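You operate a simulated robot arm through the tools that you are given. There is no shell and no other tool.

The job below is to be done with a simulated robot arm. You get a single attempt, and the scene is never put back.

Task
Teach the orange sensor the 30 mm range on the tester.
Fine: seat it with the tester off; it stays in the socket, target slider at the mark, tester off again.
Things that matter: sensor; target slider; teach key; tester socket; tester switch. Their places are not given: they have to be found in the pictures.

It is judged by the outcome, as a careful person would: the job done as asked, and still so three seconds after it is handed in. It fails if anything else is knocked over, pushed out of place, dropped, spilled or broken.

Robot
A 6-joint arm with a two-finger parallel gripper, fixed in place. Base frame: the origin is on the floor under the middle of its stand, x ahead of it, y to its left, z up; the work surface is at about z = 0.78. Units: m, degrees, N and s.
With the tool pointing down near the work surface it reaches from about 0.24 to 0.64 m from the base axis. Its first joint turns from -66.0 to 66.0 degrees. Payload 2.7 kg.
The tool frame sits at the grasp point between the pads (the TCP): z along the fingers, y along the line on which they close. The tips reach 0.023 m beyond it. Largest opening 0.094 m; finger width 0.038, thickness 0.01; the body of the gripper, 0.054 by 0.096 m, starts 0.039 m behind the TCP.
Orientation is that of the tool frame in the base frame, as a unit quaternion [x, y, z, w]. With the fingers straight down and closing along the base's y, the tool's x points along the base's -x, its y along +y and its z along -z.

Tools
- The arm moves only by the tool servo_tool. Its argument "increments" is a list of rows, each a list of 3 entries, a list of its own where there are three numbers: the shift along the tool's x, y, z in m, then the turn, a rotation vector about the tool's x, y, z in degrees, then the closure, from 0 (fully open) to 1 (shut). In form: [[[x, y, z], [ax, ay, az], jaw], ...]. A call has 1 to 20 rows; each row shifts and turns the commanded pose from where the row before left it, along the tool's axes as they then stand. Each row takes 0.2 s and may step no farther than 0.05 m and 8.6 degrees from the row before; otherwise, or with a gripper value out of range, the whole call is refused. Where a pose cannot be reached the arm comes as near as it can. A force on the tool above 40 N (or 10 N above the force at the start of the call, whichever is more), or a blocked arm, ends the call early, and 0.2 s more pass. The fingers move at their own pace (about 0.045 m/s each) and stop on an object; they squeeze with about 35 N. The grip force told is the motor's: it shows also when the fingers shut on nothing. Time passes only in rows, and 0.2 s behind the last, so rows that do not move let the fingers close. It gives the time, the measured TCP pose, the force on the tool (base axes), the opening and the grip force at its end, in the units of the frame above (readings bear some noise), with the torque about the TCP (base axes, N m) and any sound that the robot's microphone picked up.
- Cameras (640 x 400 px; columns grow to the right, rows downward): "scene" is fixed at [0.0895, -0.4511, 1.3975]; the picture's right is [0.56, -0.83, 0.00], its down [-0.54, -0.37, -0.76] and it looks along [0.63, 0.43, -0.65] (base axes); focal length 338 px, centre (320, 200). "wrist" rides on the gripper at [0.086, 0.016, -0.074] in the tool frame; the picture's right is [-0.18, 0.98, 0.00], its down [-0.58, -0.11, -0.81] and it looks along [-0.79, -0.15, 0.59] (tool axes); focal length 243 px, centre (320, 200).
- snapshot(camera): a new picture of that camera. The clock stands still meanwhile.
- probe_pixels(camera, pixels): there is no depth. For up to 12 entries [column, row, z] of the newest picture of that camera ("zoom" is the newest enlarged one), the place [x, y] in the base frame at which the ray of that pixel passes the height z, good to about 0.002 m. The clock stands still meanwhile.
- zoom(camera, box): a new picture of the part [left, top, right, bottom] of that camera's present view, enlarged. The clock stands still meanwhile.
- close_job(): hands the job in; it is judged then, once.

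Unless the task says otherwise, let go and move clear before handing in.

The tools are called as name(argument=value, ...) on one line, values as JSON. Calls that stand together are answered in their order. servo_tool: Moves the arm, as the interface text tells. Its arguments: {"type":"object","properties":{"increments":{"type":"array"}},"required":["increments"]} The other tools are called the same way: snapshot (camera) takes a picture; probe_pixels (camera, pixels) gives the place at which the rays of pixels pass given heights; zoom (camera, box) takes an enlarged picture of a part of a camera's view; close_job () hands the job in.

At the start:

```text
clock: 0.0
ee_pos: [0.3452, -0.1318, 1.149]
ee_rot: [0.001, 1.0, -0.001, 0.001]
ft_force: [-0.5, 0.8, -0.7]
torque: [0.0, -0.01, -0.01]
opening: 0.0942
grasp_force: 0.0
```

scene: 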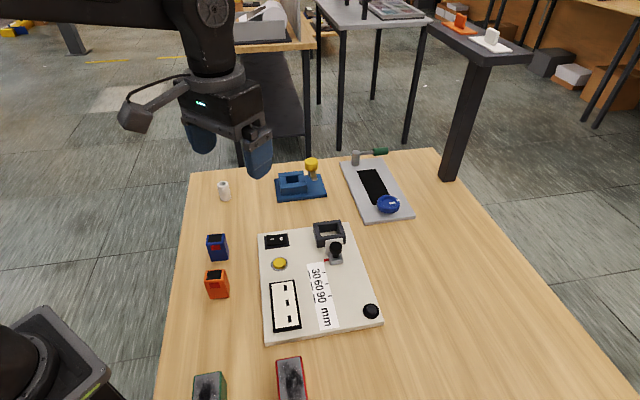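
wrist: 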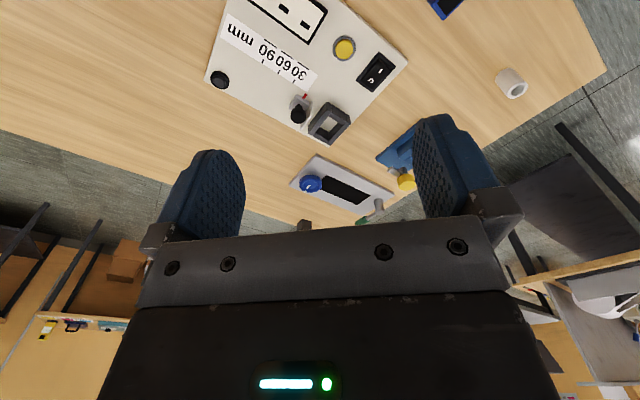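

The scene shows the tester board (about 258–383, 222–347) with switch at (277,240), yellow key (279,264), socket (329,233), slider (335,250), scale 30/60/90, and the orange sensor at (217,284). I'll zoom in for details.

zoom(camera="scene", box=[250, 210, 390, 345])

zoom(camera="scene", box=[190, 220, 260, 310])

zoom(camera="wrist", box=[200, 0, 420, 150])

```text
2.96 times, centred on (320, 278) of scene
```

zoom: 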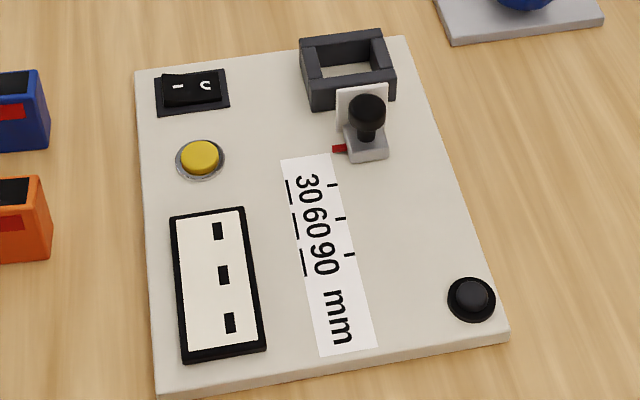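

```text
4.44 times, centred on (225, 265) of scene
```

zoom: 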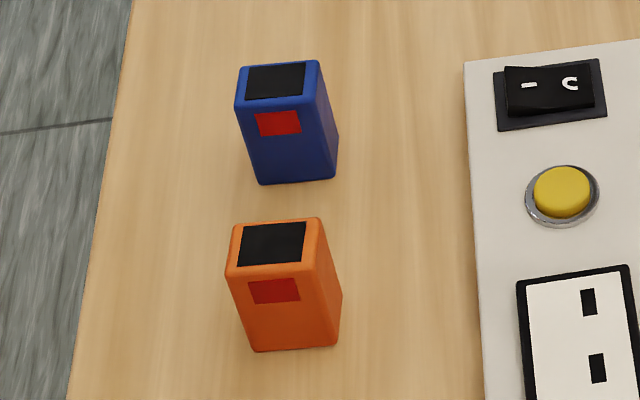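

```text
2.67 times, centred on (310, 75) of wrist
```

zoom: 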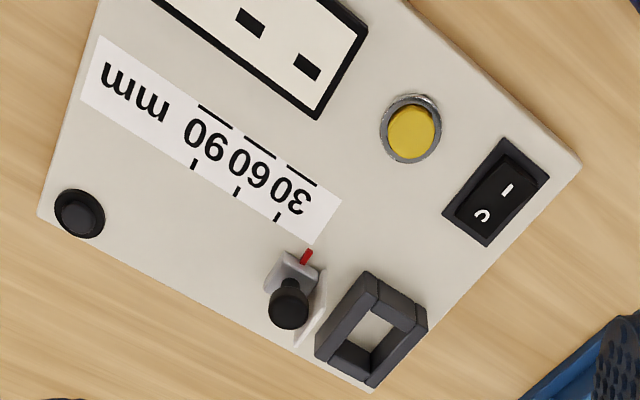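

The slider's red pointer is near (330,262) in the scene, above the 30 tick. I'll probe key points at plausible heights to map the board and sensor.

probe_pixels(camera="scene", pixels=[[258, 234, 0.8], [345, 221, 0.8], [383, 322, 0.8], [265, 346, 0.78], [383, 326, 0.78], [277, 240, 0.81], [279, 264, 0.81], [329, 233, 0.81], [334, 262, 0.8], [207, 298, 0.78], [229, 297, 0.78], [228, 259, 0.78]])

snapshot(camera="wrist")

```text
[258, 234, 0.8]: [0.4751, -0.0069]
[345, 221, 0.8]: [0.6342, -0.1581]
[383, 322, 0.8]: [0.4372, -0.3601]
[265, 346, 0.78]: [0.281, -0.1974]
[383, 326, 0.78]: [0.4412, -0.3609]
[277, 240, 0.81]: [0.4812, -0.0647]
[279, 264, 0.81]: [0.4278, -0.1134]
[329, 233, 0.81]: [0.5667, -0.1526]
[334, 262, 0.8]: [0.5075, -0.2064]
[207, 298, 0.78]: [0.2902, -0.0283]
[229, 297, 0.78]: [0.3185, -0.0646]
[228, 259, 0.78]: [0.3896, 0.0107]
```

```text
taken
```

wrist: 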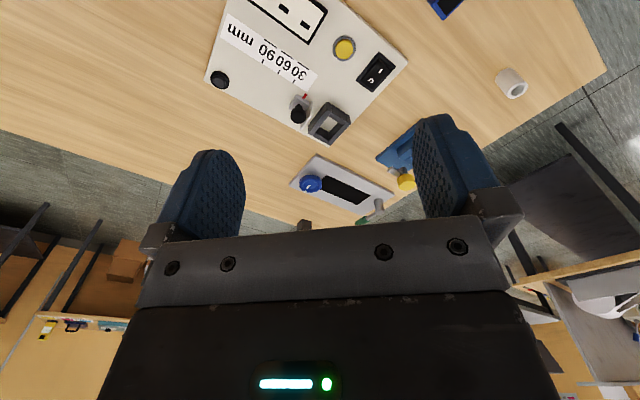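

The board is rotated about 45° (corners probe to roughly (0.475,-0.007), (0.634,-0.158), (0.437,-0.360), (0.281,-0.197)). I'll zoom tightly on socket/slider, switch/key, and the sensor to measure them.

zoom(camera="scene", box=[305, 212, 361, 247])

zoom(camera="scene", box=[300, 235, 356, 300])

zoom(camera="scene", box=[255, 228, 303, 275])

zoom(camera="scene", box=[262, 275, 306, 335])

zoom(camera="scene", box=[195, 262, 243, 307])

```text
11.43 times, centred on (333, 230) of scene
```

zoom: 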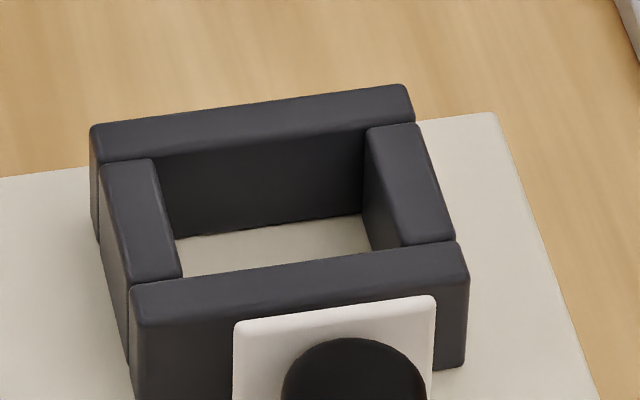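

```text
6.15 times, centred on (328, 268) of scene
```

zoom: 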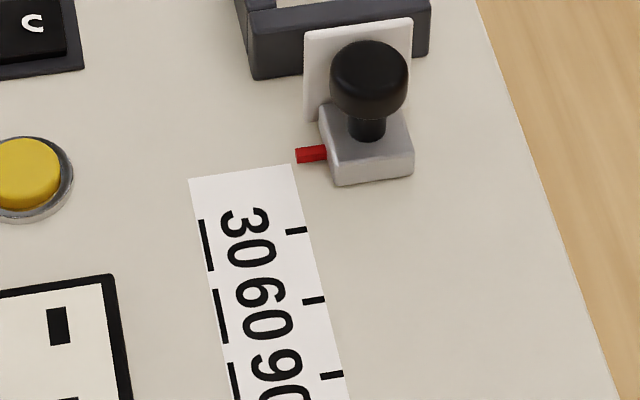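

```text
8.51 times, centred on (279, 252) of scene
```

zoom: 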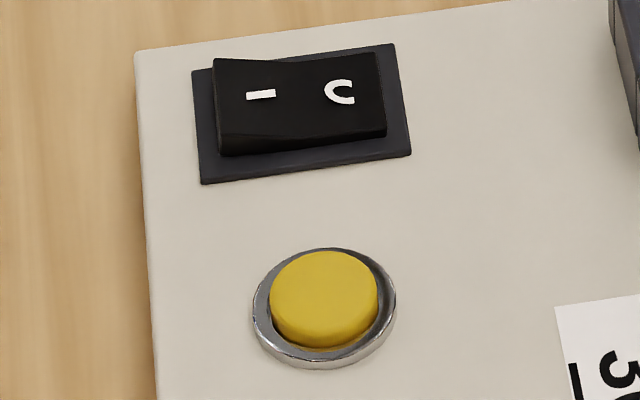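

```text
6.67 times, centred on (284, 305) of scene
```

zoom: 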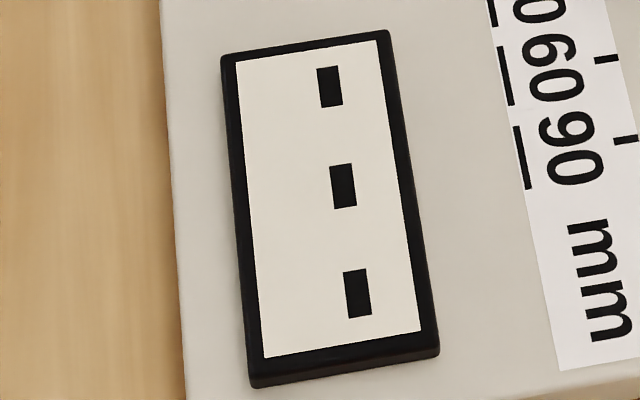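

```text
8.89 times, centred on (219, 284) of scene
```

zoom: 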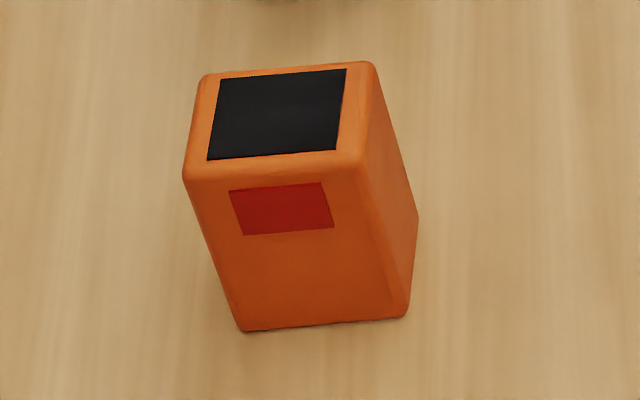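

The rocker's "I" side stands raised, so the tester is off, and the display shows only three dashes. The sensor's red window faces image-down; now I'll measure its corners in the latest zoom.

probe_pixels(camera="zoom", pixels=[[243, 331, 0.78], [406, 317, 0.78], [418, 214, 0.78], [184, 178, 0.83], [366, 162, 0.83], [372, 62, 0.83], [201, 76, 0.83], [184, 178, 0.82], [366, 162, 0.82], [372, 62, 0.82], [201, 76, 0.82]])

```text
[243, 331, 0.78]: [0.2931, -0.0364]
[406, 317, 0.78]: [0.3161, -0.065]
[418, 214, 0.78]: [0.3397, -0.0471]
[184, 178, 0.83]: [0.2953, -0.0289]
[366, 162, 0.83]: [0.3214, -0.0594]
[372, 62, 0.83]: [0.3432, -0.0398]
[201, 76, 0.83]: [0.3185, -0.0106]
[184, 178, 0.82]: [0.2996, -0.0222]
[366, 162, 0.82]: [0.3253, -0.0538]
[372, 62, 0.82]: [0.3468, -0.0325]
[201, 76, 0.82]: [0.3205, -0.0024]
```

The sensor is about 40 × 30 × 55 mm, centred near (0.317,-0.039). Now I'll measure the socket (walls seen around zoom (130–470, 85–400)).

zoom(camera="scene", box=[305, 215, 361, 250])

```text
11.43 times, centred on (333, 232) of scene
```

zoom: 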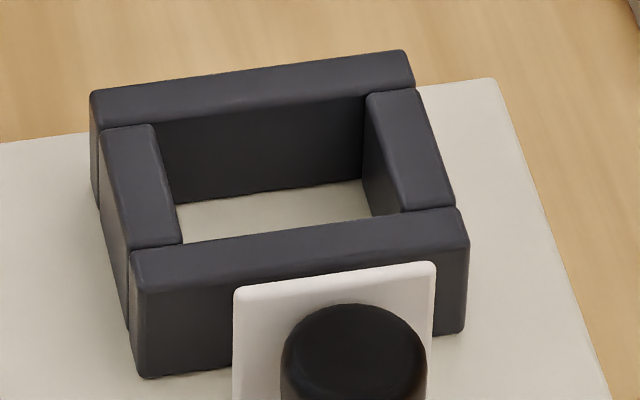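

probe_pixels(camera="zoom", pixels=[[140, 377, 0.8], [466, 332, 0.8], [131, 254, 0.83], [467, 210, 0.83], [412, 53, 0.83], [90, 92, 0.83], [183, 243, 0.83], [403, 212, 0.83], [367, 97, 0.83], [155, 127, 0.83], [176, 203, 0.8], [361, 179, 0.8]])

probe_pixels(camera="zoom", pixels=[[131, 254, 0.82], [467, 210, 0.82], [412, 53, 0.82], [90, 92, 0.82], [183, 243, 0.82], [403, 212, 0.82], [367, 97, 0.82], [155, 127, 0.82], [140, 377, 0.795], [466, 332, 0.795]])

zoom(camera="scene", box=[255, 320, 295, 350])

```text
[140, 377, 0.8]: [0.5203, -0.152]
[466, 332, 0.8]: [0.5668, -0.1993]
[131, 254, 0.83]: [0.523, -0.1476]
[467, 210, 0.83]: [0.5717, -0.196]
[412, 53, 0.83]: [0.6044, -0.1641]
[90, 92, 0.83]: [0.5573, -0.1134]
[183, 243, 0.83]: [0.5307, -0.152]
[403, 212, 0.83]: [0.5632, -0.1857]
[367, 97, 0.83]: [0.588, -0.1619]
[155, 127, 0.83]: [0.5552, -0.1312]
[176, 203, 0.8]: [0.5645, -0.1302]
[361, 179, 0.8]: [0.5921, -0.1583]
```

```text
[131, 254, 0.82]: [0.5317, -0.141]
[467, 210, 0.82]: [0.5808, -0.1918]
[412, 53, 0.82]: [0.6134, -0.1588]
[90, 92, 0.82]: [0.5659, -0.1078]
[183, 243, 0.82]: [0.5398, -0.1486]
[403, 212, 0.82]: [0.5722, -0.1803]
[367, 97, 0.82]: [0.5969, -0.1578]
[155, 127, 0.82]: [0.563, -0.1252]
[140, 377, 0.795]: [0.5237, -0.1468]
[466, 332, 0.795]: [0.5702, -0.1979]
```

```text
13.33 times, centred on (275, 335) of scene
```

zoom: 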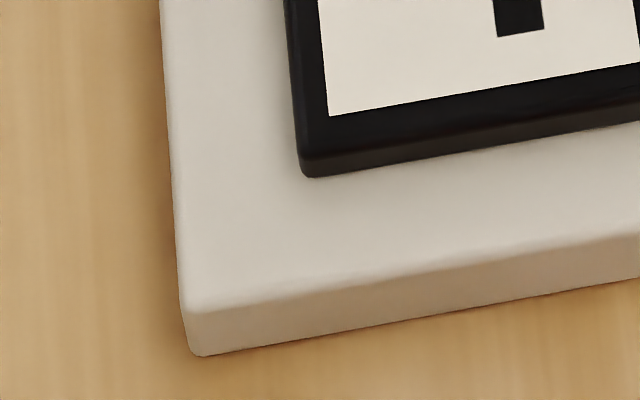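

probe_pixels(camera="zoom", pixels=[[192, 356, 0.78], [640, 279, 0.78], [185, 312, 0.78], [185, 312, 0.79], [185, 312, 0.795], [185, 312, 0.8], [640, 235, 0.79], [640, 235, 0.8]])

zoom(camera="scene", box=[315, 235, 355, 300])

```text
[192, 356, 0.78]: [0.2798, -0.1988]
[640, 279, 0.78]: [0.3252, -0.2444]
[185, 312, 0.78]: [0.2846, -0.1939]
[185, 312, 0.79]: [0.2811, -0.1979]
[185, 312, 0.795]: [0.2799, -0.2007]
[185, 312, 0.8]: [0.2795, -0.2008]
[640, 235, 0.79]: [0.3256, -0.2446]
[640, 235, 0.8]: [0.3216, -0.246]
```

```text
6.15 times, centred on (335, 268) of scene
```

zoom: 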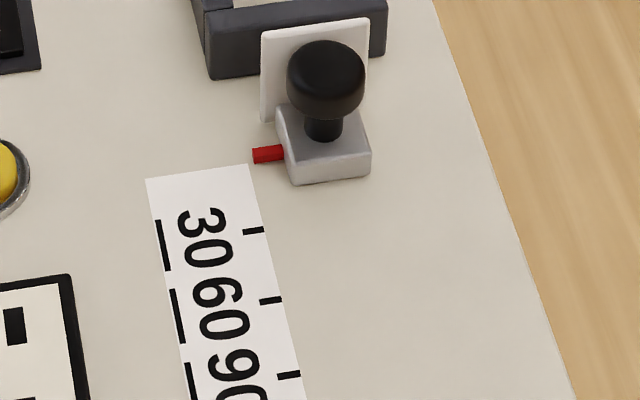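

The board top is near z≈0.795 and the board yaw ≈ -45°. I need a sharper look at the socket's top edges, so I'll zoom further.

zoom(camera="scene", box=[311, 217, 331, 250])

zoom(camera="scene", box=[328, 214, 350, 246])

```text
12.12 times, centred on (321, 234) of scene
```

zoom: 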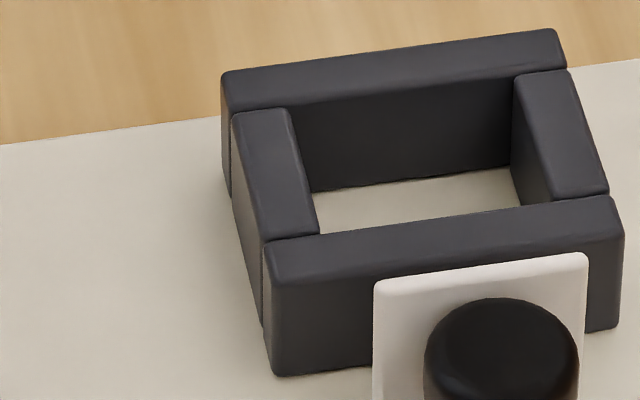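

```text
12.50 times, centred on (339, 230) of scene
```

zoom: 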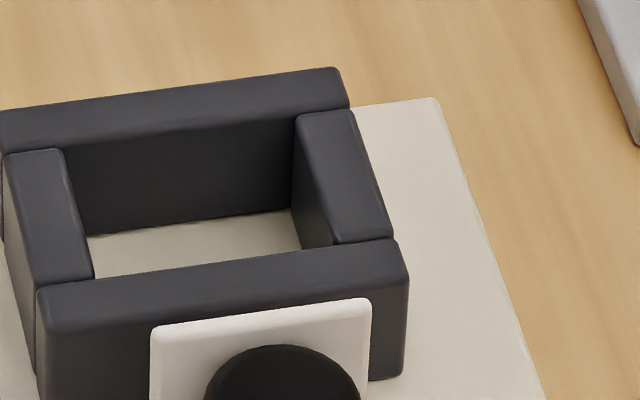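

probe_pixels(camera="zoom", pixels=[[408, 281, 0.82], [43, 333, 0.82], [338, 67, 0.82], [0, 112, 0.82], [295, 116, 0.82], [334, 243, 0.82], [94, 278, 0.82], [65, 150, 0.82], [400, 379, 0.795], [88, 236, 0.795], [291, 210, 0.795], [94, 278, 0.83]])

probe_pixels(camera="zoom", pixels=[[408, 281, 0.825], [43, 333, 0.825], [338, 67, 0.825], [0, 112, 0.825], [295, 116, 0.825], [334, 243, 0.825], [94, 278, 0.825], [65, 150, 0.825], [400, 379, 0.79], [88, 236, 0.79], [291, 210, 0.79], [393, 240, 0.825]])

```text
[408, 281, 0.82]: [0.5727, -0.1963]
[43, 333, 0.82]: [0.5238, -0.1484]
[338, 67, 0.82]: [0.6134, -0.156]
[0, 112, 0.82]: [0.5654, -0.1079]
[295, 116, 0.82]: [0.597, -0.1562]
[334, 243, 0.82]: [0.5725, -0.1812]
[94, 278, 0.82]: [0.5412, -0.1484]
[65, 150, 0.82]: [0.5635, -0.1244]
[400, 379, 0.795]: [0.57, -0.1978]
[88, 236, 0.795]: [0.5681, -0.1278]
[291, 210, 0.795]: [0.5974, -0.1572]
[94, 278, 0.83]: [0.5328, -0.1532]
```

```text
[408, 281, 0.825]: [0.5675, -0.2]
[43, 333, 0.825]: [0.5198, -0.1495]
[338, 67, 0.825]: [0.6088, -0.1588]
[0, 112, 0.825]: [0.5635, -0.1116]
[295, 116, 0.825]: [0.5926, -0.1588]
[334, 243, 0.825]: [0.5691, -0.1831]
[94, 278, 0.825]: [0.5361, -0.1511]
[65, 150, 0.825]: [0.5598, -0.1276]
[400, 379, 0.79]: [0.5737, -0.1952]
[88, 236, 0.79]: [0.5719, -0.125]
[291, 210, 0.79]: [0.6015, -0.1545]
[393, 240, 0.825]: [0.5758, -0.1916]
```

The socket is centred near (0.5687,-0.1523), inner about 45 × 34 mm, top z≈0.82, yaw -45°. Now the slider pointer and tick marks.

zoom(camera="scene", box=[310, 235, 352, 300])

```text
6.15 times, centred on (331, 268) of scene
```

zoom: 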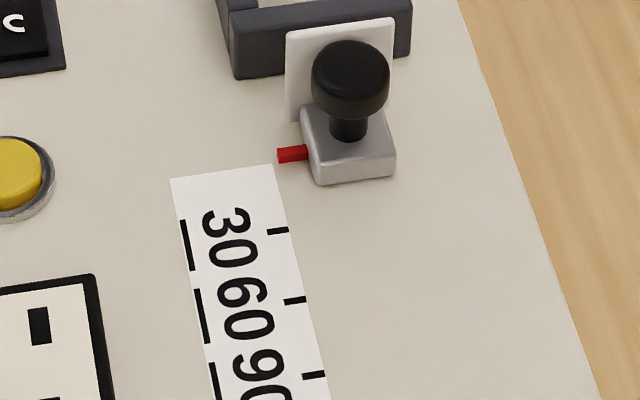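

probe_pixels(camera="zoom", pixels=[[279, 158, 0.797], [309, 154, 0.797], [288, 230, 0.795], [306, 299, 0.795], [324, 375, 0.795], [267, 233, 0.795], [318, 186, 0.795], [396, 175, 0.795], [350, 78, 0.83], [350, 78, 0.84], [287, 28, 0.83], [393, 18, 0.83]])

probe_pixels(camera="zoom", pixels=[[313, 75, 0.83], [389, 75, 0.83], [313, 75, 0.84], [389, 75, 0.84], [350, 135, 0.81], [314, 162, 0.805], [395, 150, 0.805], [287, 28, 0.84], [393, 18, 0.84], [350, 40, 0.845], [350, 118, 0.83], [290, 120, 0.8]])

```text
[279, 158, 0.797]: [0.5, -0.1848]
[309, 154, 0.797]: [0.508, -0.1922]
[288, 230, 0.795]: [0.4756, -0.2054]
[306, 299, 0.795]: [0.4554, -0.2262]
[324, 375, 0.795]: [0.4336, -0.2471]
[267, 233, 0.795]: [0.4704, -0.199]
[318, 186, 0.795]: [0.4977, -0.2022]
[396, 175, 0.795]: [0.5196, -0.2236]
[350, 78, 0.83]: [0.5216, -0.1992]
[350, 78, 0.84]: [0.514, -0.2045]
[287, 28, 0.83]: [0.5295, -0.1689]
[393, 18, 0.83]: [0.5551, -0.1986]
```

```text
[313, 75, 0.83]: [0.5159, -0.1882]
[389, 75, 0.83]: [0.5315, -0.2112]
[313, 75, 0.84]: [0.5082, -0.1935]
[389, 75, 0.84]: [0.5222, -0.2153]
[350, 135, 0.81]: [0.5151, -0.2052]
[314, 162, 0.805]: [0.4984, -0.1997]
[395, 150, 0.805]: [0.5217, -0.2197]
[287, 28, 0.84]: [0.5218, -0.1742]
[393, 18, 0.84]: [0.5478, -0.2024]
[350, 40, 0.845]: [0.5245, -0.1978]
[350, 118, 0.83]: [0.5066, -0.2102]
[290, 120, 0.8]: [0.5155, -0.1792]
```

Pointer is at v≈0.223 and the 30 tick at v≈0.191 along the slide axis, so the slider must move about 32 mm toward the scale. I'll turn the tool 45° to line up with the board and move above the slider knob at roughly (0.515,-0.2045).

servo_tool(increments=[[[0, 0, 0], [0, 0, -7.5], 0], [[0, 0, 0], [0, 0, -7.5], 0], [[0, 0, 0], [0, 0, -7.5], 0], [[0, 0, 0], [0, 0, -7.5], 0], [[0, 0, 0], [0, 0, -7.5], 0], [[0, 0, 0], [0, 0, -7.5], 0], [[-0.00796, -0.02146, 0.0249], [0, 0, 0], 0], [[-0.00796, -0.02146, 0.0249], [0, 0, 0], 0], [[-0.00796, -0.02146, 0.0249], [0, 0, 0], 0], [[-0.00796, -0.02146, 0.0249], [0, 0, 0], 0], [[-0.00796, -0.02146, 0.0249], [0, 0, 0], 0], [[-0.00796, -0.02146, 0.0249], [0, 0, 0], 0], [[-0.00796, -0.02146, 0.0249], [0, 0, 0], 0], [[-0.00796, -0.02146, 0.0249], [0, 0, 0], 0], [[0, 0, 0], [0, 0, 0], 0]])

snapshot(camera="wrist")

snapshot(camera="scene")

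```text
clock: 3.2
ee_pos: [0.5112, -0.2097, 0.9532]
ee_rot: [-0.383, 0.924, -0.001, 0.001]
ft_force: [0.4, -0.6, 0.4]
torque: [-0.01, 0.01, 0.02]
opening: 0.0942
grasp_force: 0.1
```

```text
taken
```

wrist: 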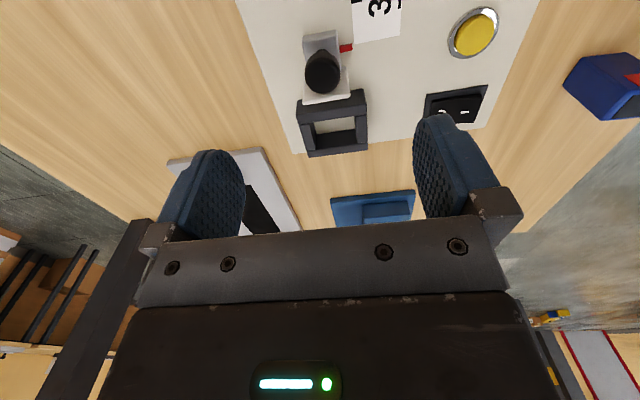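

```text
taken
```

scene: 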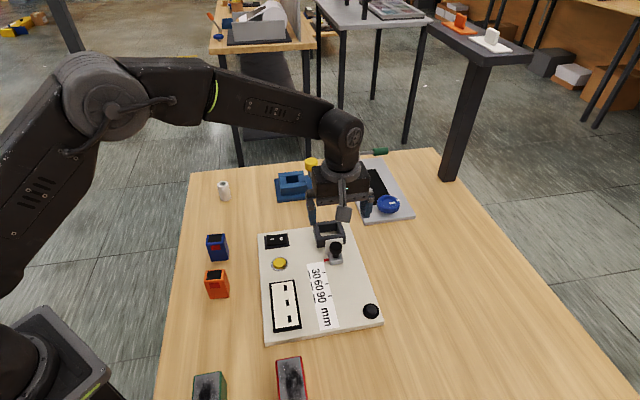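

The tool is aligned with the board; the wrist view shows the knob at (322,72). I'll measure it with the wrist camera for a second opinion.

zoom(camera="wrist", box=[270, 0, 410, 160])

```text
2.50 times, centred on (340, 80) of wrist
```

zoom: 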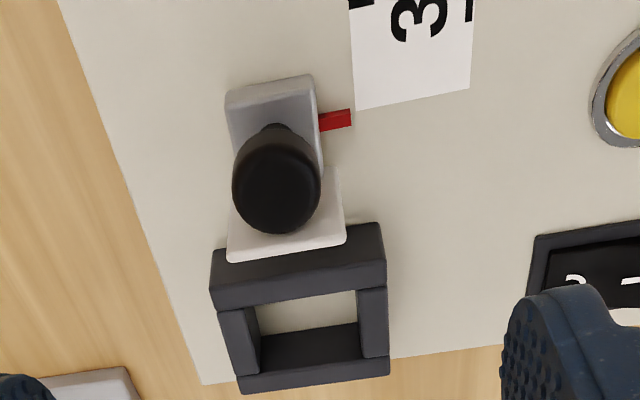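

probe_pixels(camera="zoom", pixels=[[277, 185, 0.845], [277, 185, 0.84], [234, 185, 0.84], [320, 185, 0.84], [277, 125, 0.815], [350, 119, 0.799], [320, 125, 0.799], [255, 305, 0.82], [358, 290, 0.82], [362, 354, 0.82], [261, 373, 0.82], [228, 255, 0.847]])

```text
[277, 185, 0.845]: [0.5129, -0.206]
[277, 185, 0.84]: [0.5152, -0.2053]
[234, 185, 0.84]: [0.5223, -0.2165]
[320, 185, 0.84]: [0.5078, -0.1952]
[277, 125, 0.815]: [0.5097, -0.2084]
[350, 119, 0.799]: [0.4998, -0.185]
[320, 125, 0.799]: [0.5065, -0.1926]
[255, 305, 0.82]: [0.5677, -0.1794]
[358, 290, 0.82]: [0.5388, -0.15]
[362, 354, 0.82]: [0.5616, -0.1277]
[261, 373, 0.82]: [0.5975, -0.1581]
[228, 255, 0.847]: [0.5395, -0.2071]
```

Both cameras agree the knob is at about (0.515,-0.205), z≈0.84. I'll lower straight down with open jaws to grip height (tips just above the slider block).

servo_tool(increments=[[[-0.001, 0.0005, 0.025], [0, 0, 0], 0], [[0, 0, 0.025], [0, 0, 0], 0], [[0, 0, 0.025], [0, 0, 0], 0], [[0, 0, 0.02], [0, 0, 0], 0], [[0, 0, 0.0125], [0, 0, 0], 0], [[0, 0, 0], [0, 0, 0], 0]])

snapshot(camera="wrist")

zoom(camera="scene", box=[290, 200, 380, 280])

```text
clock: 4.6
ee_pos: [0.5147, -0.2072, 0.844]
ee_rot: [-0.383, 0.924, -0.001, 0.001]
ft_force: [0.4, -0.2, -0.2]
torque: [-0.02, 0.0, -0.04]
opening: 0.0941
grasp_force: 0.0
```

```text
taken
```

wrist: 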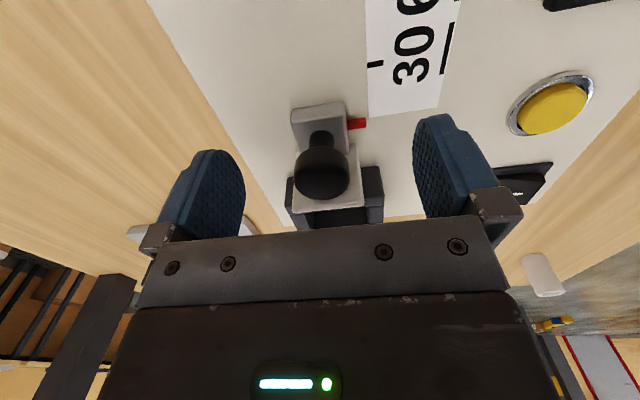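

```text
5.00 times, centred on (335, 240) of scene
```

zoom: 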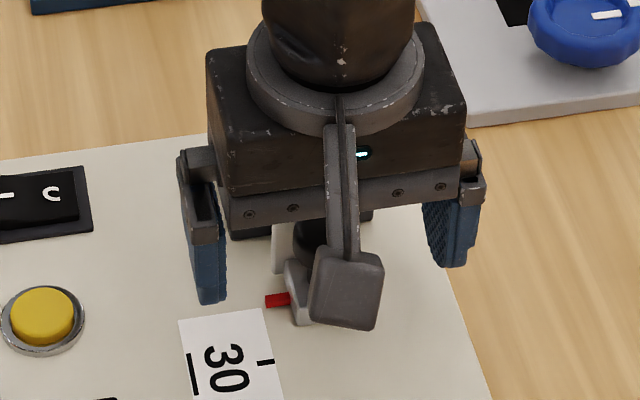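

The knob sits between the pads (at (322,172) vs. the TCP at about (320,183)). I'll shift 4 mm away from the white target plate so the finger edges clear it, then close on the knob.

servo_tool(increments=[[[0.004, -0.0005, 0.001], [0, 0, 0], 0], [[0, 0, 0], [0, 0, 0], 0], [[0, 0, 0], [0, 0, 0], 0.5]])

snapshot(camera="wrist")

```text
clock: 5.4
ee_pos: [0.5114, -0.2114, 0.8429]
ee_rot: [-0.383, 0.924, -0.001, 0.001]
ft_force: [-0.5, 0.0, -0.9]
torque: [-0.05, -0.01, 0.0]
opening: 0.059
grasp_force: 0.1
```

```text
taken
```

wrist: 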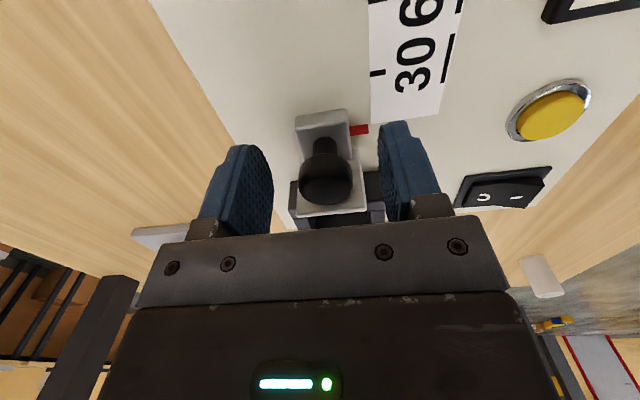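

The knob is ~5 px right of the jaw centre, i.e. about 2 mm toward tool +y; I'll correct that and close.

servo_tool(increments=[[[0, 0.0018, 0], [0, 0, 0], 0.5], [[0, 0, 0], [0, 0, 0], 0.65], [[0, 0, 0], [0, 0, 0], 0.8], [[0, 0, 0], [0, 0, 0], 0.85], [[0, 0, 0], [0, 0, 0], 0.85]])

snapshot(camera="wrist")

zoom(camera="scene", box=[290, 200, 380, 280])

```text
clock: 6.6
ee_pos: [0.5092, -0.2103, 0.8429]
ee_rot: [-0.382, 0.924, -0.001, 0.002]
ft_force: [9.5, -8.8, -5.0]
torque: [0.21, -0.21, -0.03]
opening: 0.0279
grasp_force: 45.5
```

```text
taken
```

wrist: 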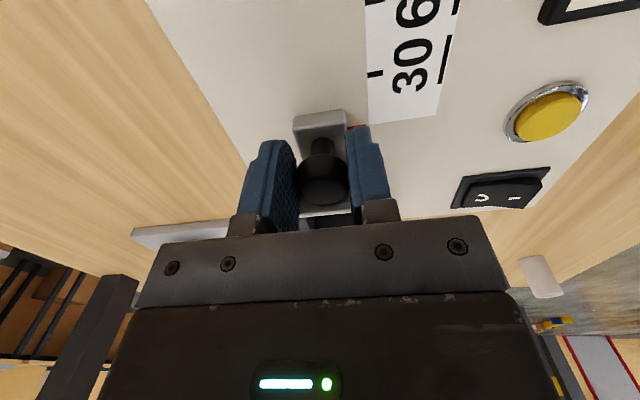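

```text
5.00 times, centred on (335, 240) of scene
```

zoom: 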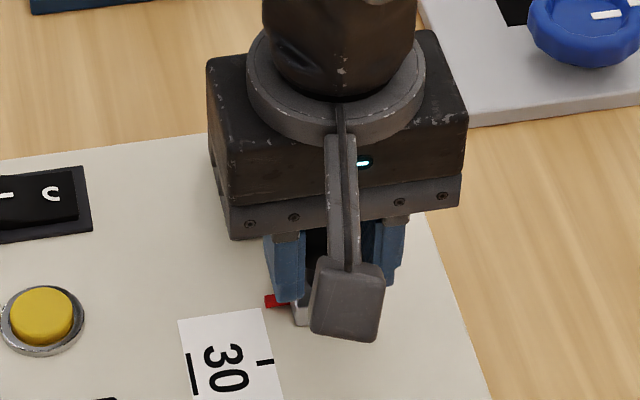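

The knob is gripped (opening 27.9 mm, 45 N), with a ~13 N side load meaning I'm ~1 mm off toward -u. I'll relieve that and slide about 25 mm toward the 30 mark, then check.

servo_tool(increments=[[[0, -0.001, 0], [0, 0, 0], 0.85], [[0.004, 0, 0], [0, 0, 0], 0.85], [[0.004, 0, 0], [0, 0, 0], 0.85], [[0.004, 0, 0], [0, 0, 0], 0.85], [[0.004, 0, 0], [0, 0, 0], 0.85], [[0.004, 0, 0], [0, 0, 0], 0.85], [[0.004, 0, 0], [0, 0, 0], 0.85], [[0, 0, 0], [0, 0, 0], 0.85]])

snapshot(camera="wrist")

zoom(camera="scene", box=[290, 230, 370, 300])

```text
clock: 8.4
ee_pos: [0.4953, -0.2267, 0.8432]
ee_rot: [-0.383, 0.924, -0.001, 0.001]
ft_force: [10.5, -6.7, 1.8]
torque: [0.44, -0.35, 0.06]
opening: 0.0278
grasp_force: 44.5
```

```text
taken
```

wrist: 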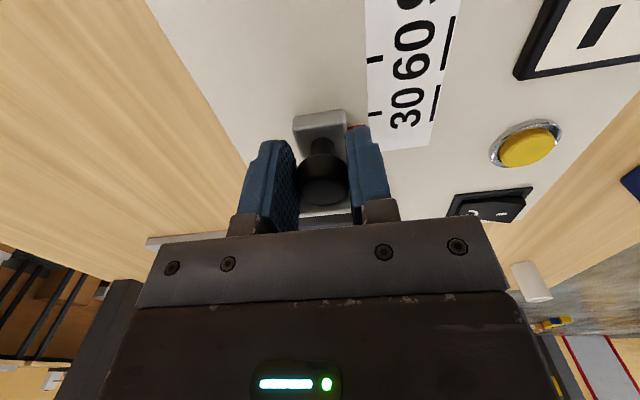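

```text
5.71 times, centred on (330, 265) of scene
```

zoom: 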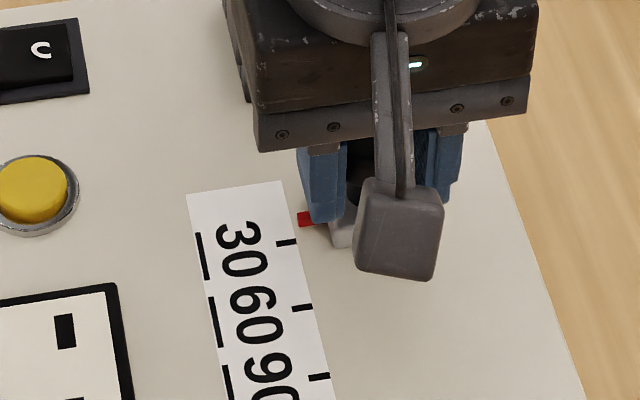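

probe_pixels(camera="zoom", pixels=[[299, 220, 0.798], [313, 218, 0.798], [296, 242, 0.795], [277, 244, 0.795], [313, 307, 0.795]])

```text
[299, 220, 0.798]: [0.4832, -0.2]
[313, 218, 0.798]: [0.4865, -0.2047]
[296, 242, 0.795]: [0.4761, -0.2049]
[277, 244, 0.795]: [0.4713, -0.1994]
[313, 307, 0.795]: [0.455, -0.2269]
```

Pointer (v≈0.1998) is still ~8 mm short of the 30 tick (v≈0.192). I'll advance 7.5 mm more and recheck.

servo_tool(increments=[[[0.003, 0, 0], [0, 0, 0], 0.85], [[0.0025, 0, 0], [0, 0, 0], 0.85], [[0.002, 0, 0], [0, 0, 0], 0.85], [[0, 0, 0], [0, 0, 0], 0.85], [[0, 0, 0], [0, 0, 0], 0.85]])

zoom(camera="scene", box=[312, 255, 352, 290])

zoom(camera="wrist", box=[290, 60, 450, 160])

```text
clock: 9.6
ee_pos: [0.4877, -0.2327, 0.8427]
ee_rot: [-0.382, 0.924, -0.001, 0.001]
ft_force: [14.2, -12.2, 1.9]
torque: [0.03, 0.12, -0.15]
opening: 0.0276
grasp_force: 45.1
```

```text
11.43 times, centred on (332, 272) of scene
```

zoom: 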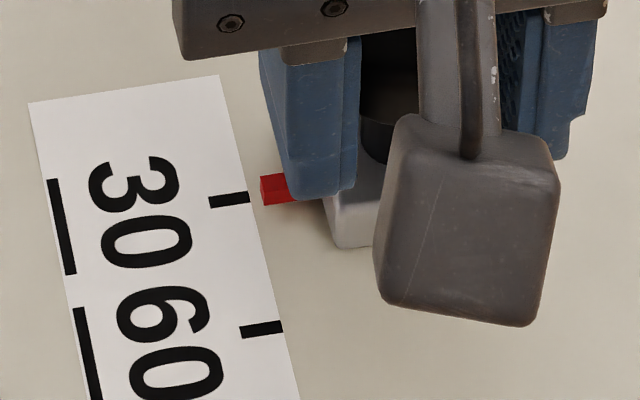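

```text
4.00 times, centred on (370, 110) of wrist
```

zoom: 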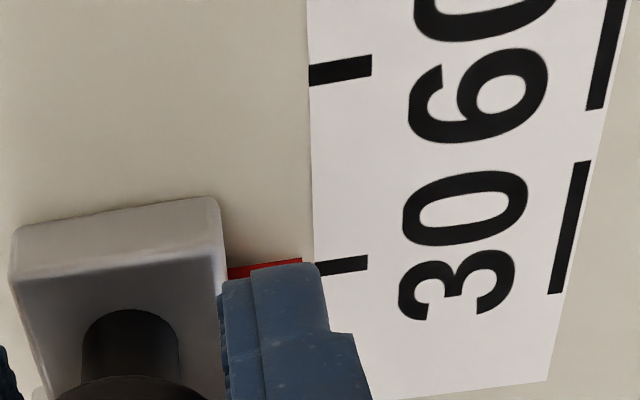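

Pointer end at scene-zoom (262,177–205) is next to the 30 tick at (229,200). I'll probe for the exact residual.

probe_pixels(camera="zoom", pixels=[[302, 260, 0.8], [302, 260, 0.804], [300, 262, 0.796], [320, 267, 0.795], [366, 259, 0.795], [310, 73, 0.795]])

zoom(camera="scene", box=[324, 266, 342, 280])

```text
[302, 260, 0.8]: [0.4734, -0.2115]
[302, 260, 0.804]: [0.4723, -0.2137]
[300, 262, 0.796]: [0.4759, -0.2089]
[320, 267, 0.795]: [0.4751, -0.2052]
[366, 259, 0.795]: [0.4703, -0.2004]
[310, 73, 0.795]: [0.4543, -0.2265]
```

```text
16.00 times, centred on (333, 273) of scene
```

zoom: 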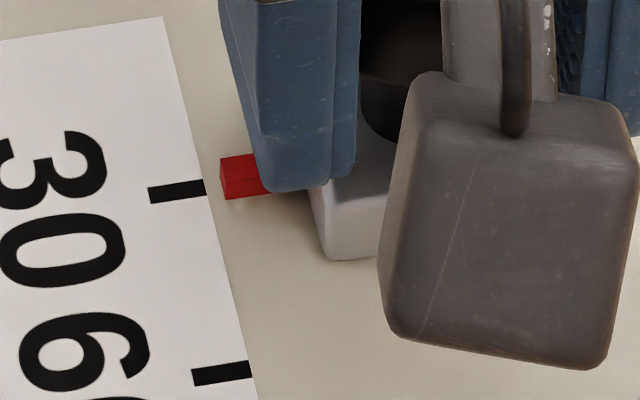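

Comparing scene and wrist parallax suggests the pointer stands several mm above the board and may be ~4 mm past the tick. I'll release, rise, and tilt the camera to look straight down on the pointer to remove the parallax.

servo_tool(increments=[[[0, 0, 0], [0, 0, 0], 0.5], [[0, 0, 0], [0, 0, 0], 0.3], [[0, 0, 0], [0, 0, 0], 0.1], [[0, 0, 0], [0, 0, 0], 0], [[0, 0, 0], [0, 0, 0], 0], [[0, 0, -0.03], [0, 0, 0], 0], [[0, 0, -0.035], [0, 0, 0], 0], [[0, 0, -0.035], [0, 0, 0], 0], [[-0.029, 0, 0], [0, 0, 0], 0], [[-0.029, 0, 0], [0, 0, 0], 0], [[0, 0, 0], [0, 8.33, 0], 0], [[0, 0, 0], [0, 8.33, 0], 0], [[0, 0, 0], [0, 8.33, 0], 0], [[0, 0, 0], [0, 0, 0], 0]])

snapshot(camera="wrist")

zoom(camera="scene", box=[310, 245, 352, 300])

```text
clock: 12.6
ee_pos: [0.5307, -0.1905, 0.9423]
ee_rot: [-0.373, 0.902, -0.084, -0.2]
ft_force: [0.0, 0.6, -0.1]
torque: [0.0, -0.02, 0.0]
opening: 0.094
grasp_force: 0.1
```

```text
taken
```

wrist: 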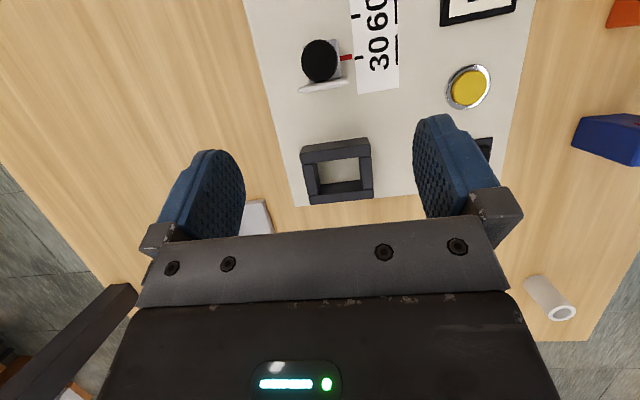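

```text
7.27 times, centred on (331, 272) of scene
```

zoom: 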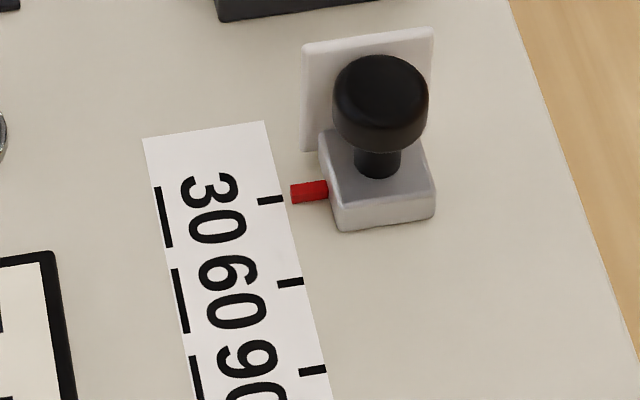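

The top-down wrist view shows the pointer at (345,57) next to the 30 tick at (358,58). I'll zoom in on it.

zoom(camera="wrist", box=[325, 30, 385, 80])

```text
8.00 times, centred on (355, 55) of wrist
```

zoom: 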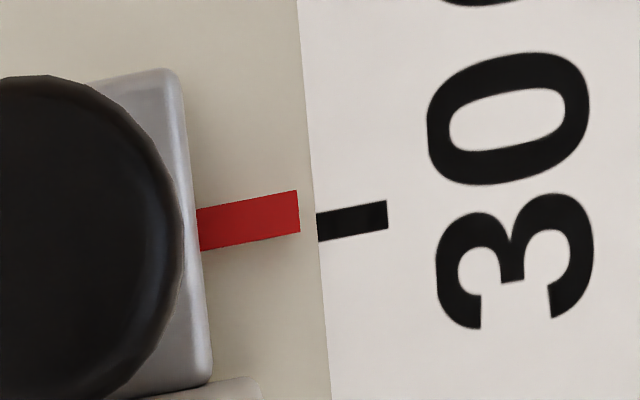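

The pointer's centreline lies ~19 zoom rows past the tick toward the 60 side; I need a scale from the 30–60 spacing.

zoom(camera="wrist", box=[320, 0, 400, 70])

```text
5.71 times, centred on (360, 35) of wrist
```

zoom: 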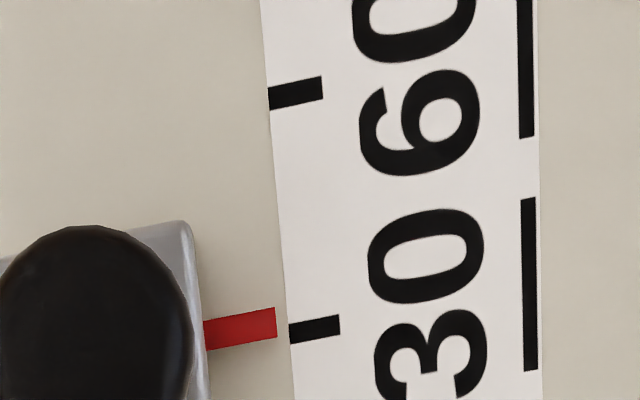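

The residual is 13.7 rows / 7.8 rows per mm ≈ 1.7 mm (≈1.5 mm after parallax) past the 30 tick. I'll go back down around the knob to nudge it back.

servo_tool(increments=[[[0, 0, 0], [0, -8.33, 0], 0], [[0, 0, 0], [0, -8.33, 0], 0], [[0, 0, 0], [0, -8.33, 0], 0], [[0.029, -0.0012, 0], [0, 0, 0], 0], [[0.029, 0, 0], [0, 0, 0], 0], [[0, 0, 0.035], [0, 0, 0], 0], [[0, 0, 0.035], [0, 0, 0], 0], [[0, 0, 0.03], [0, 0, 0], 0], [[0, 0, 0], [0, 0, 0], 0.5], [[0, 0, 0], [0, 0, 0], 0.5], [[0, 0, 0], [0, 0, 0], 0.5]])

snapshot(camera="wrist")

```text
clock: 15.0
ee_pos: [0.4898, -0.2328, 0.8421]
ee_rot: [-0.383, 0.924, -0.001, 0.0]
ft_force: [-0.2, 1.0, -1.2]
torque: [-0.01, -0.02, 0.0]
opening: 0.047
grasp_force: 0.1
```

```text
taken
```

wrist: 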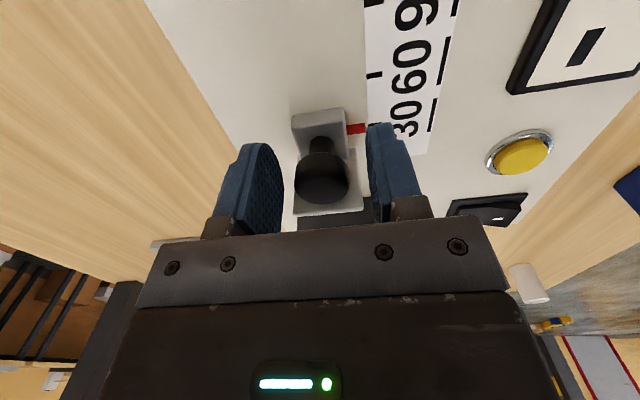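

The knob (295–350) is centred between the pads (283–367). Closing and nudging it back about 2 mm (allowing for compliance).

servo_tool(increments=[[[0, 0, 0], [0, 0, 0], 0.7], [[0, 0, 0], [0, 0, 0], 0.85], [[0, 0, 0], [0, 0, 0], 0.85], [[0, 0, 0], [0, 0, 0], 0.85], [[-0.001, 0, 0], [0, 0, 0], 0.85], [[-0.001, 0, 0], [0, 0, 0], 0.85], [[0, 0, 0], [0, 0, 0], 0.85], [[0, 0, 0], [0, 0, 0], 0.85]])

zoom(camera="scene", box=[310, 245, 352, 300])

```text
clock: 16.8
ee_pos: [0.4898, -0.2308, 0.8426]
ee_rot: [-0.382, 0.924, -0.001, 0.0]
ft_force: [-5.5, 2.2, 9.2]
torque: [0.4, 0.3, -0.13]
opening: 0.0277
grasp_force: 44.5
```

```text
7.27 times, centred on (331, 272) of scene
```

zoom: 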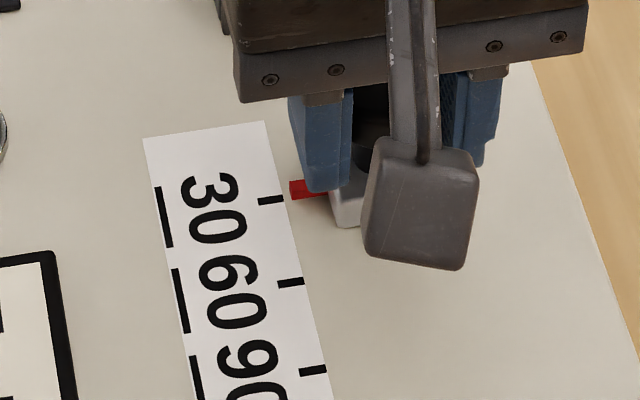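

zoom(camera="scene", box=[324, 266, 342, 280])

```text
16.00 times, centred on (333, 273) of scene
```

zoom: 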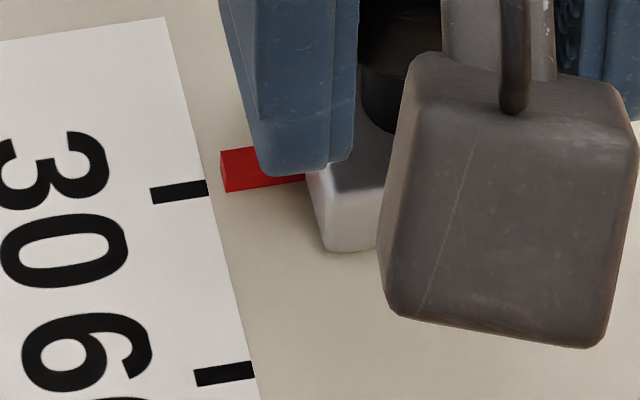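

The pointer moved ~7.5 zoom rows ≈ 1.2 mm back; about 0.3 mm remains. A last small nudge, then release and check from overhead again.

servo_tool(increments=[[[-0.0004, 0, 0], [0, 0, 0], 0.85], [[0, 0, 0], [0, 0, 0], 0.85], [[0, 0, 0], [0, 0, 0], 0.7], [[0, 0, 0], [0, 0, 0], 0.5], [[0, 0, 0], [0, 0, 0], 0.3], [[0, 0, 0], [0, 0, 0], 0.1], [[0, 0, 0], [0, 0, 0], 0], [[0, 0, -0.03], [0, 0, 0], 0], [[0, 0, -0.035], [0, 0, 0], 0], [[0, 0, -0.035], [0, 0, 0], 0], [[-0.029, 0, 0], [0, 0, 0], 0], [[-0.026, 0, 0], [0, 0, 0], 0], [[0, 0, 0], [0, 8.33, 0], 0], [[0, 0, 0], [0, 8.33, 0], 0], [[0, 0, 0], [0, 8.33, 0], 0], [[0, 0, 0], [0, 0, 0], 0]])

snapshot(camera="wrist")

zoom(camera="wrist", box=[320, 0, 400, 70])

zoom(camera="scene", box=[324, 266, 342, 280])

```text
clock: 20.2
ee_pos: [0.5301, -0.1939, 0.9423]
ee_rot: [-0.373, 0.902, -0.085, -0.2]
ft_force: [-1.1, -0.7, -0.5]
torque: [0.01, 0.0, -0.03]
opening: 0.0938
grasp_force: 0.1
```

```text
taken
```

wrist: 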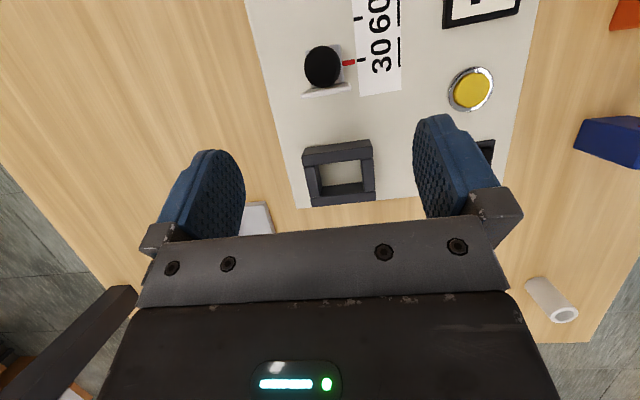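

```text
5.71 times, centred on (360, 35) of wrist
```

zoom: 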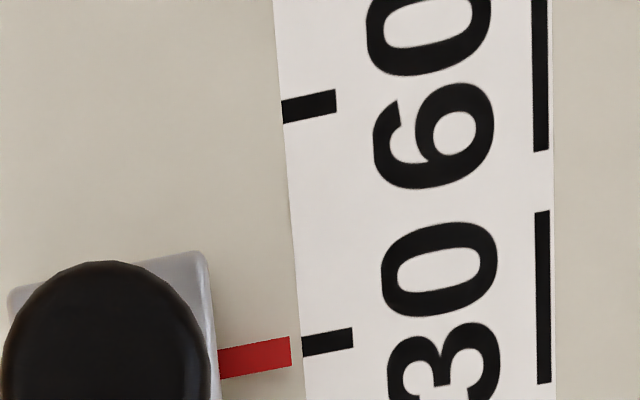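

```text
16.00 times, centred on (333, 273) of scene
```

zoom: 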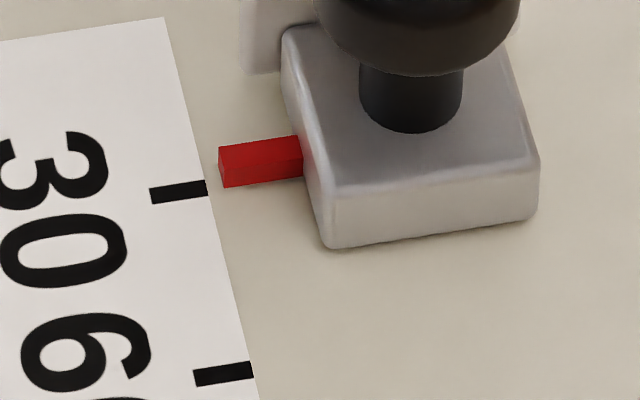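

The pointer end (291,352) now lines up with the 30 tick (302,346) to within about half a millimetre. Now I'll level the tool and go over the orange sensor near (0.317,-0.039).

servo_tool(increments=[[[0, 0, 0], [0, -8.33, 0], 0], [[0, 0, 0], [0, -8.33, 0], 0], [[0, 0, 0], [0, -8.33, 0], 0], [[0.005, 0.032, 0], [0, 0, 0], 0], [[0.005, 0.032, 0], [0, 0, 0], 0], [[0.005, 0.032, 0], [0, 0, 0], 0], [[0.005, 0.032, 0], [0, 0, 0], 0], [[0.005, 0.032, 0], [0, 0, 0], 0], [[0.005, 0.032, 0], [0, 0, 0], 0], [[0.005, 0.032, 0], [0, 0, 0], 0], [[0.005, 0.034, 0], [0, 0, 0], 0], [[0, 0, 0], [0, 0, 0], 0]])

snapshot(camera="wrist")

snapshot(camera="scene")

```text
clock: 22.8
ee_pos: [0.3169, -0.0361, 0.9431]
ee_rot: [-0.382, 0.924, -0.002, 0.001]
ft_force: [1.2, -0.3, -0.1]
torque: [-0.07, 0.0, -0.04]
opening: 0.0941
grasp_force: 0.1
```

```text
taken
```

wrist: 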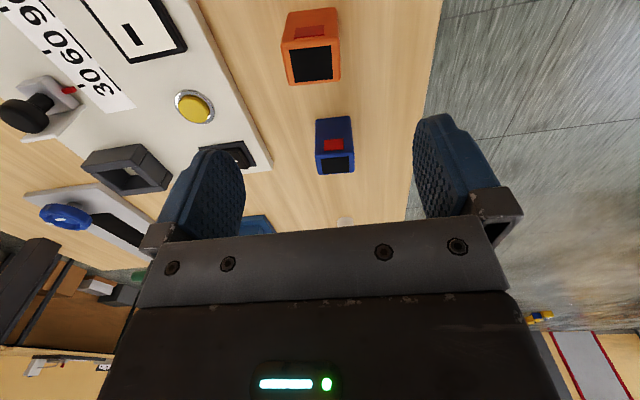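

```text
taken
```

scene: 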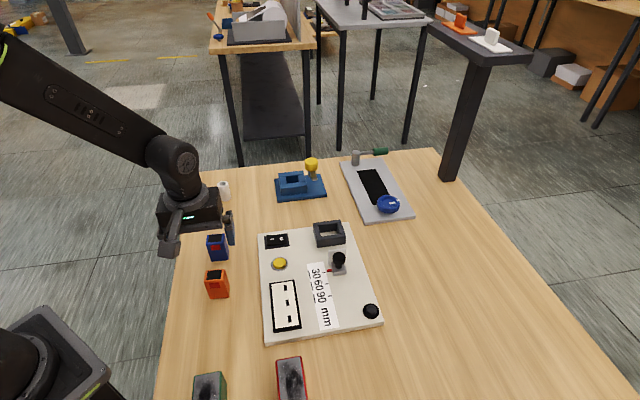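

The orange sensor shows at wrist (312,45) and the blue one behind at (334,145). Zooming on the orange one to fix its centre and yaw.

zoom(camera="wrist", box=[260, 0, 380, 100])

```text
4.00 times, centred on (320, 50) of wrist
```

zoom: 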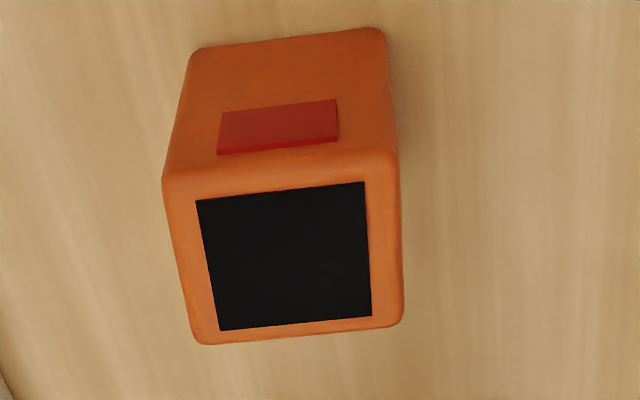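

probe_pixels(camera="zoom", pixels=[[163, 180, 0.835], [397, 154, 0.835], [403, 323, 0.835], [194, 345, 0.835], [191, 50, 0.78], [385, 28, 0.78], [163, 180, 0.83], [397, 154, 0.83], [403, 323, 0.83], [194, 345, 0.83]])

```text
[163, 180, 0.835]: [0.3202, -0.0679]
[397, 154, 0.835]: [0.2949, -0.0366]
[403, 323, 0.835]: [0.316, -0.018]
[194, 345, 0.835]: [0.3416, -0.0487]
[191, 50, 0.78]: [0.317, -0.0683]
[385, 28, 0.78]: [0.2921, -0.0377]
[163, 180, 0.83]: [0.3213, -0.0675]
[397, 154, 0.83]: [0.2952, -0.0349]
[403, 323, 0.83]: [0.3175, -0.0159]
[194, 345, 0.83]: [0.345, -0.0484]
```

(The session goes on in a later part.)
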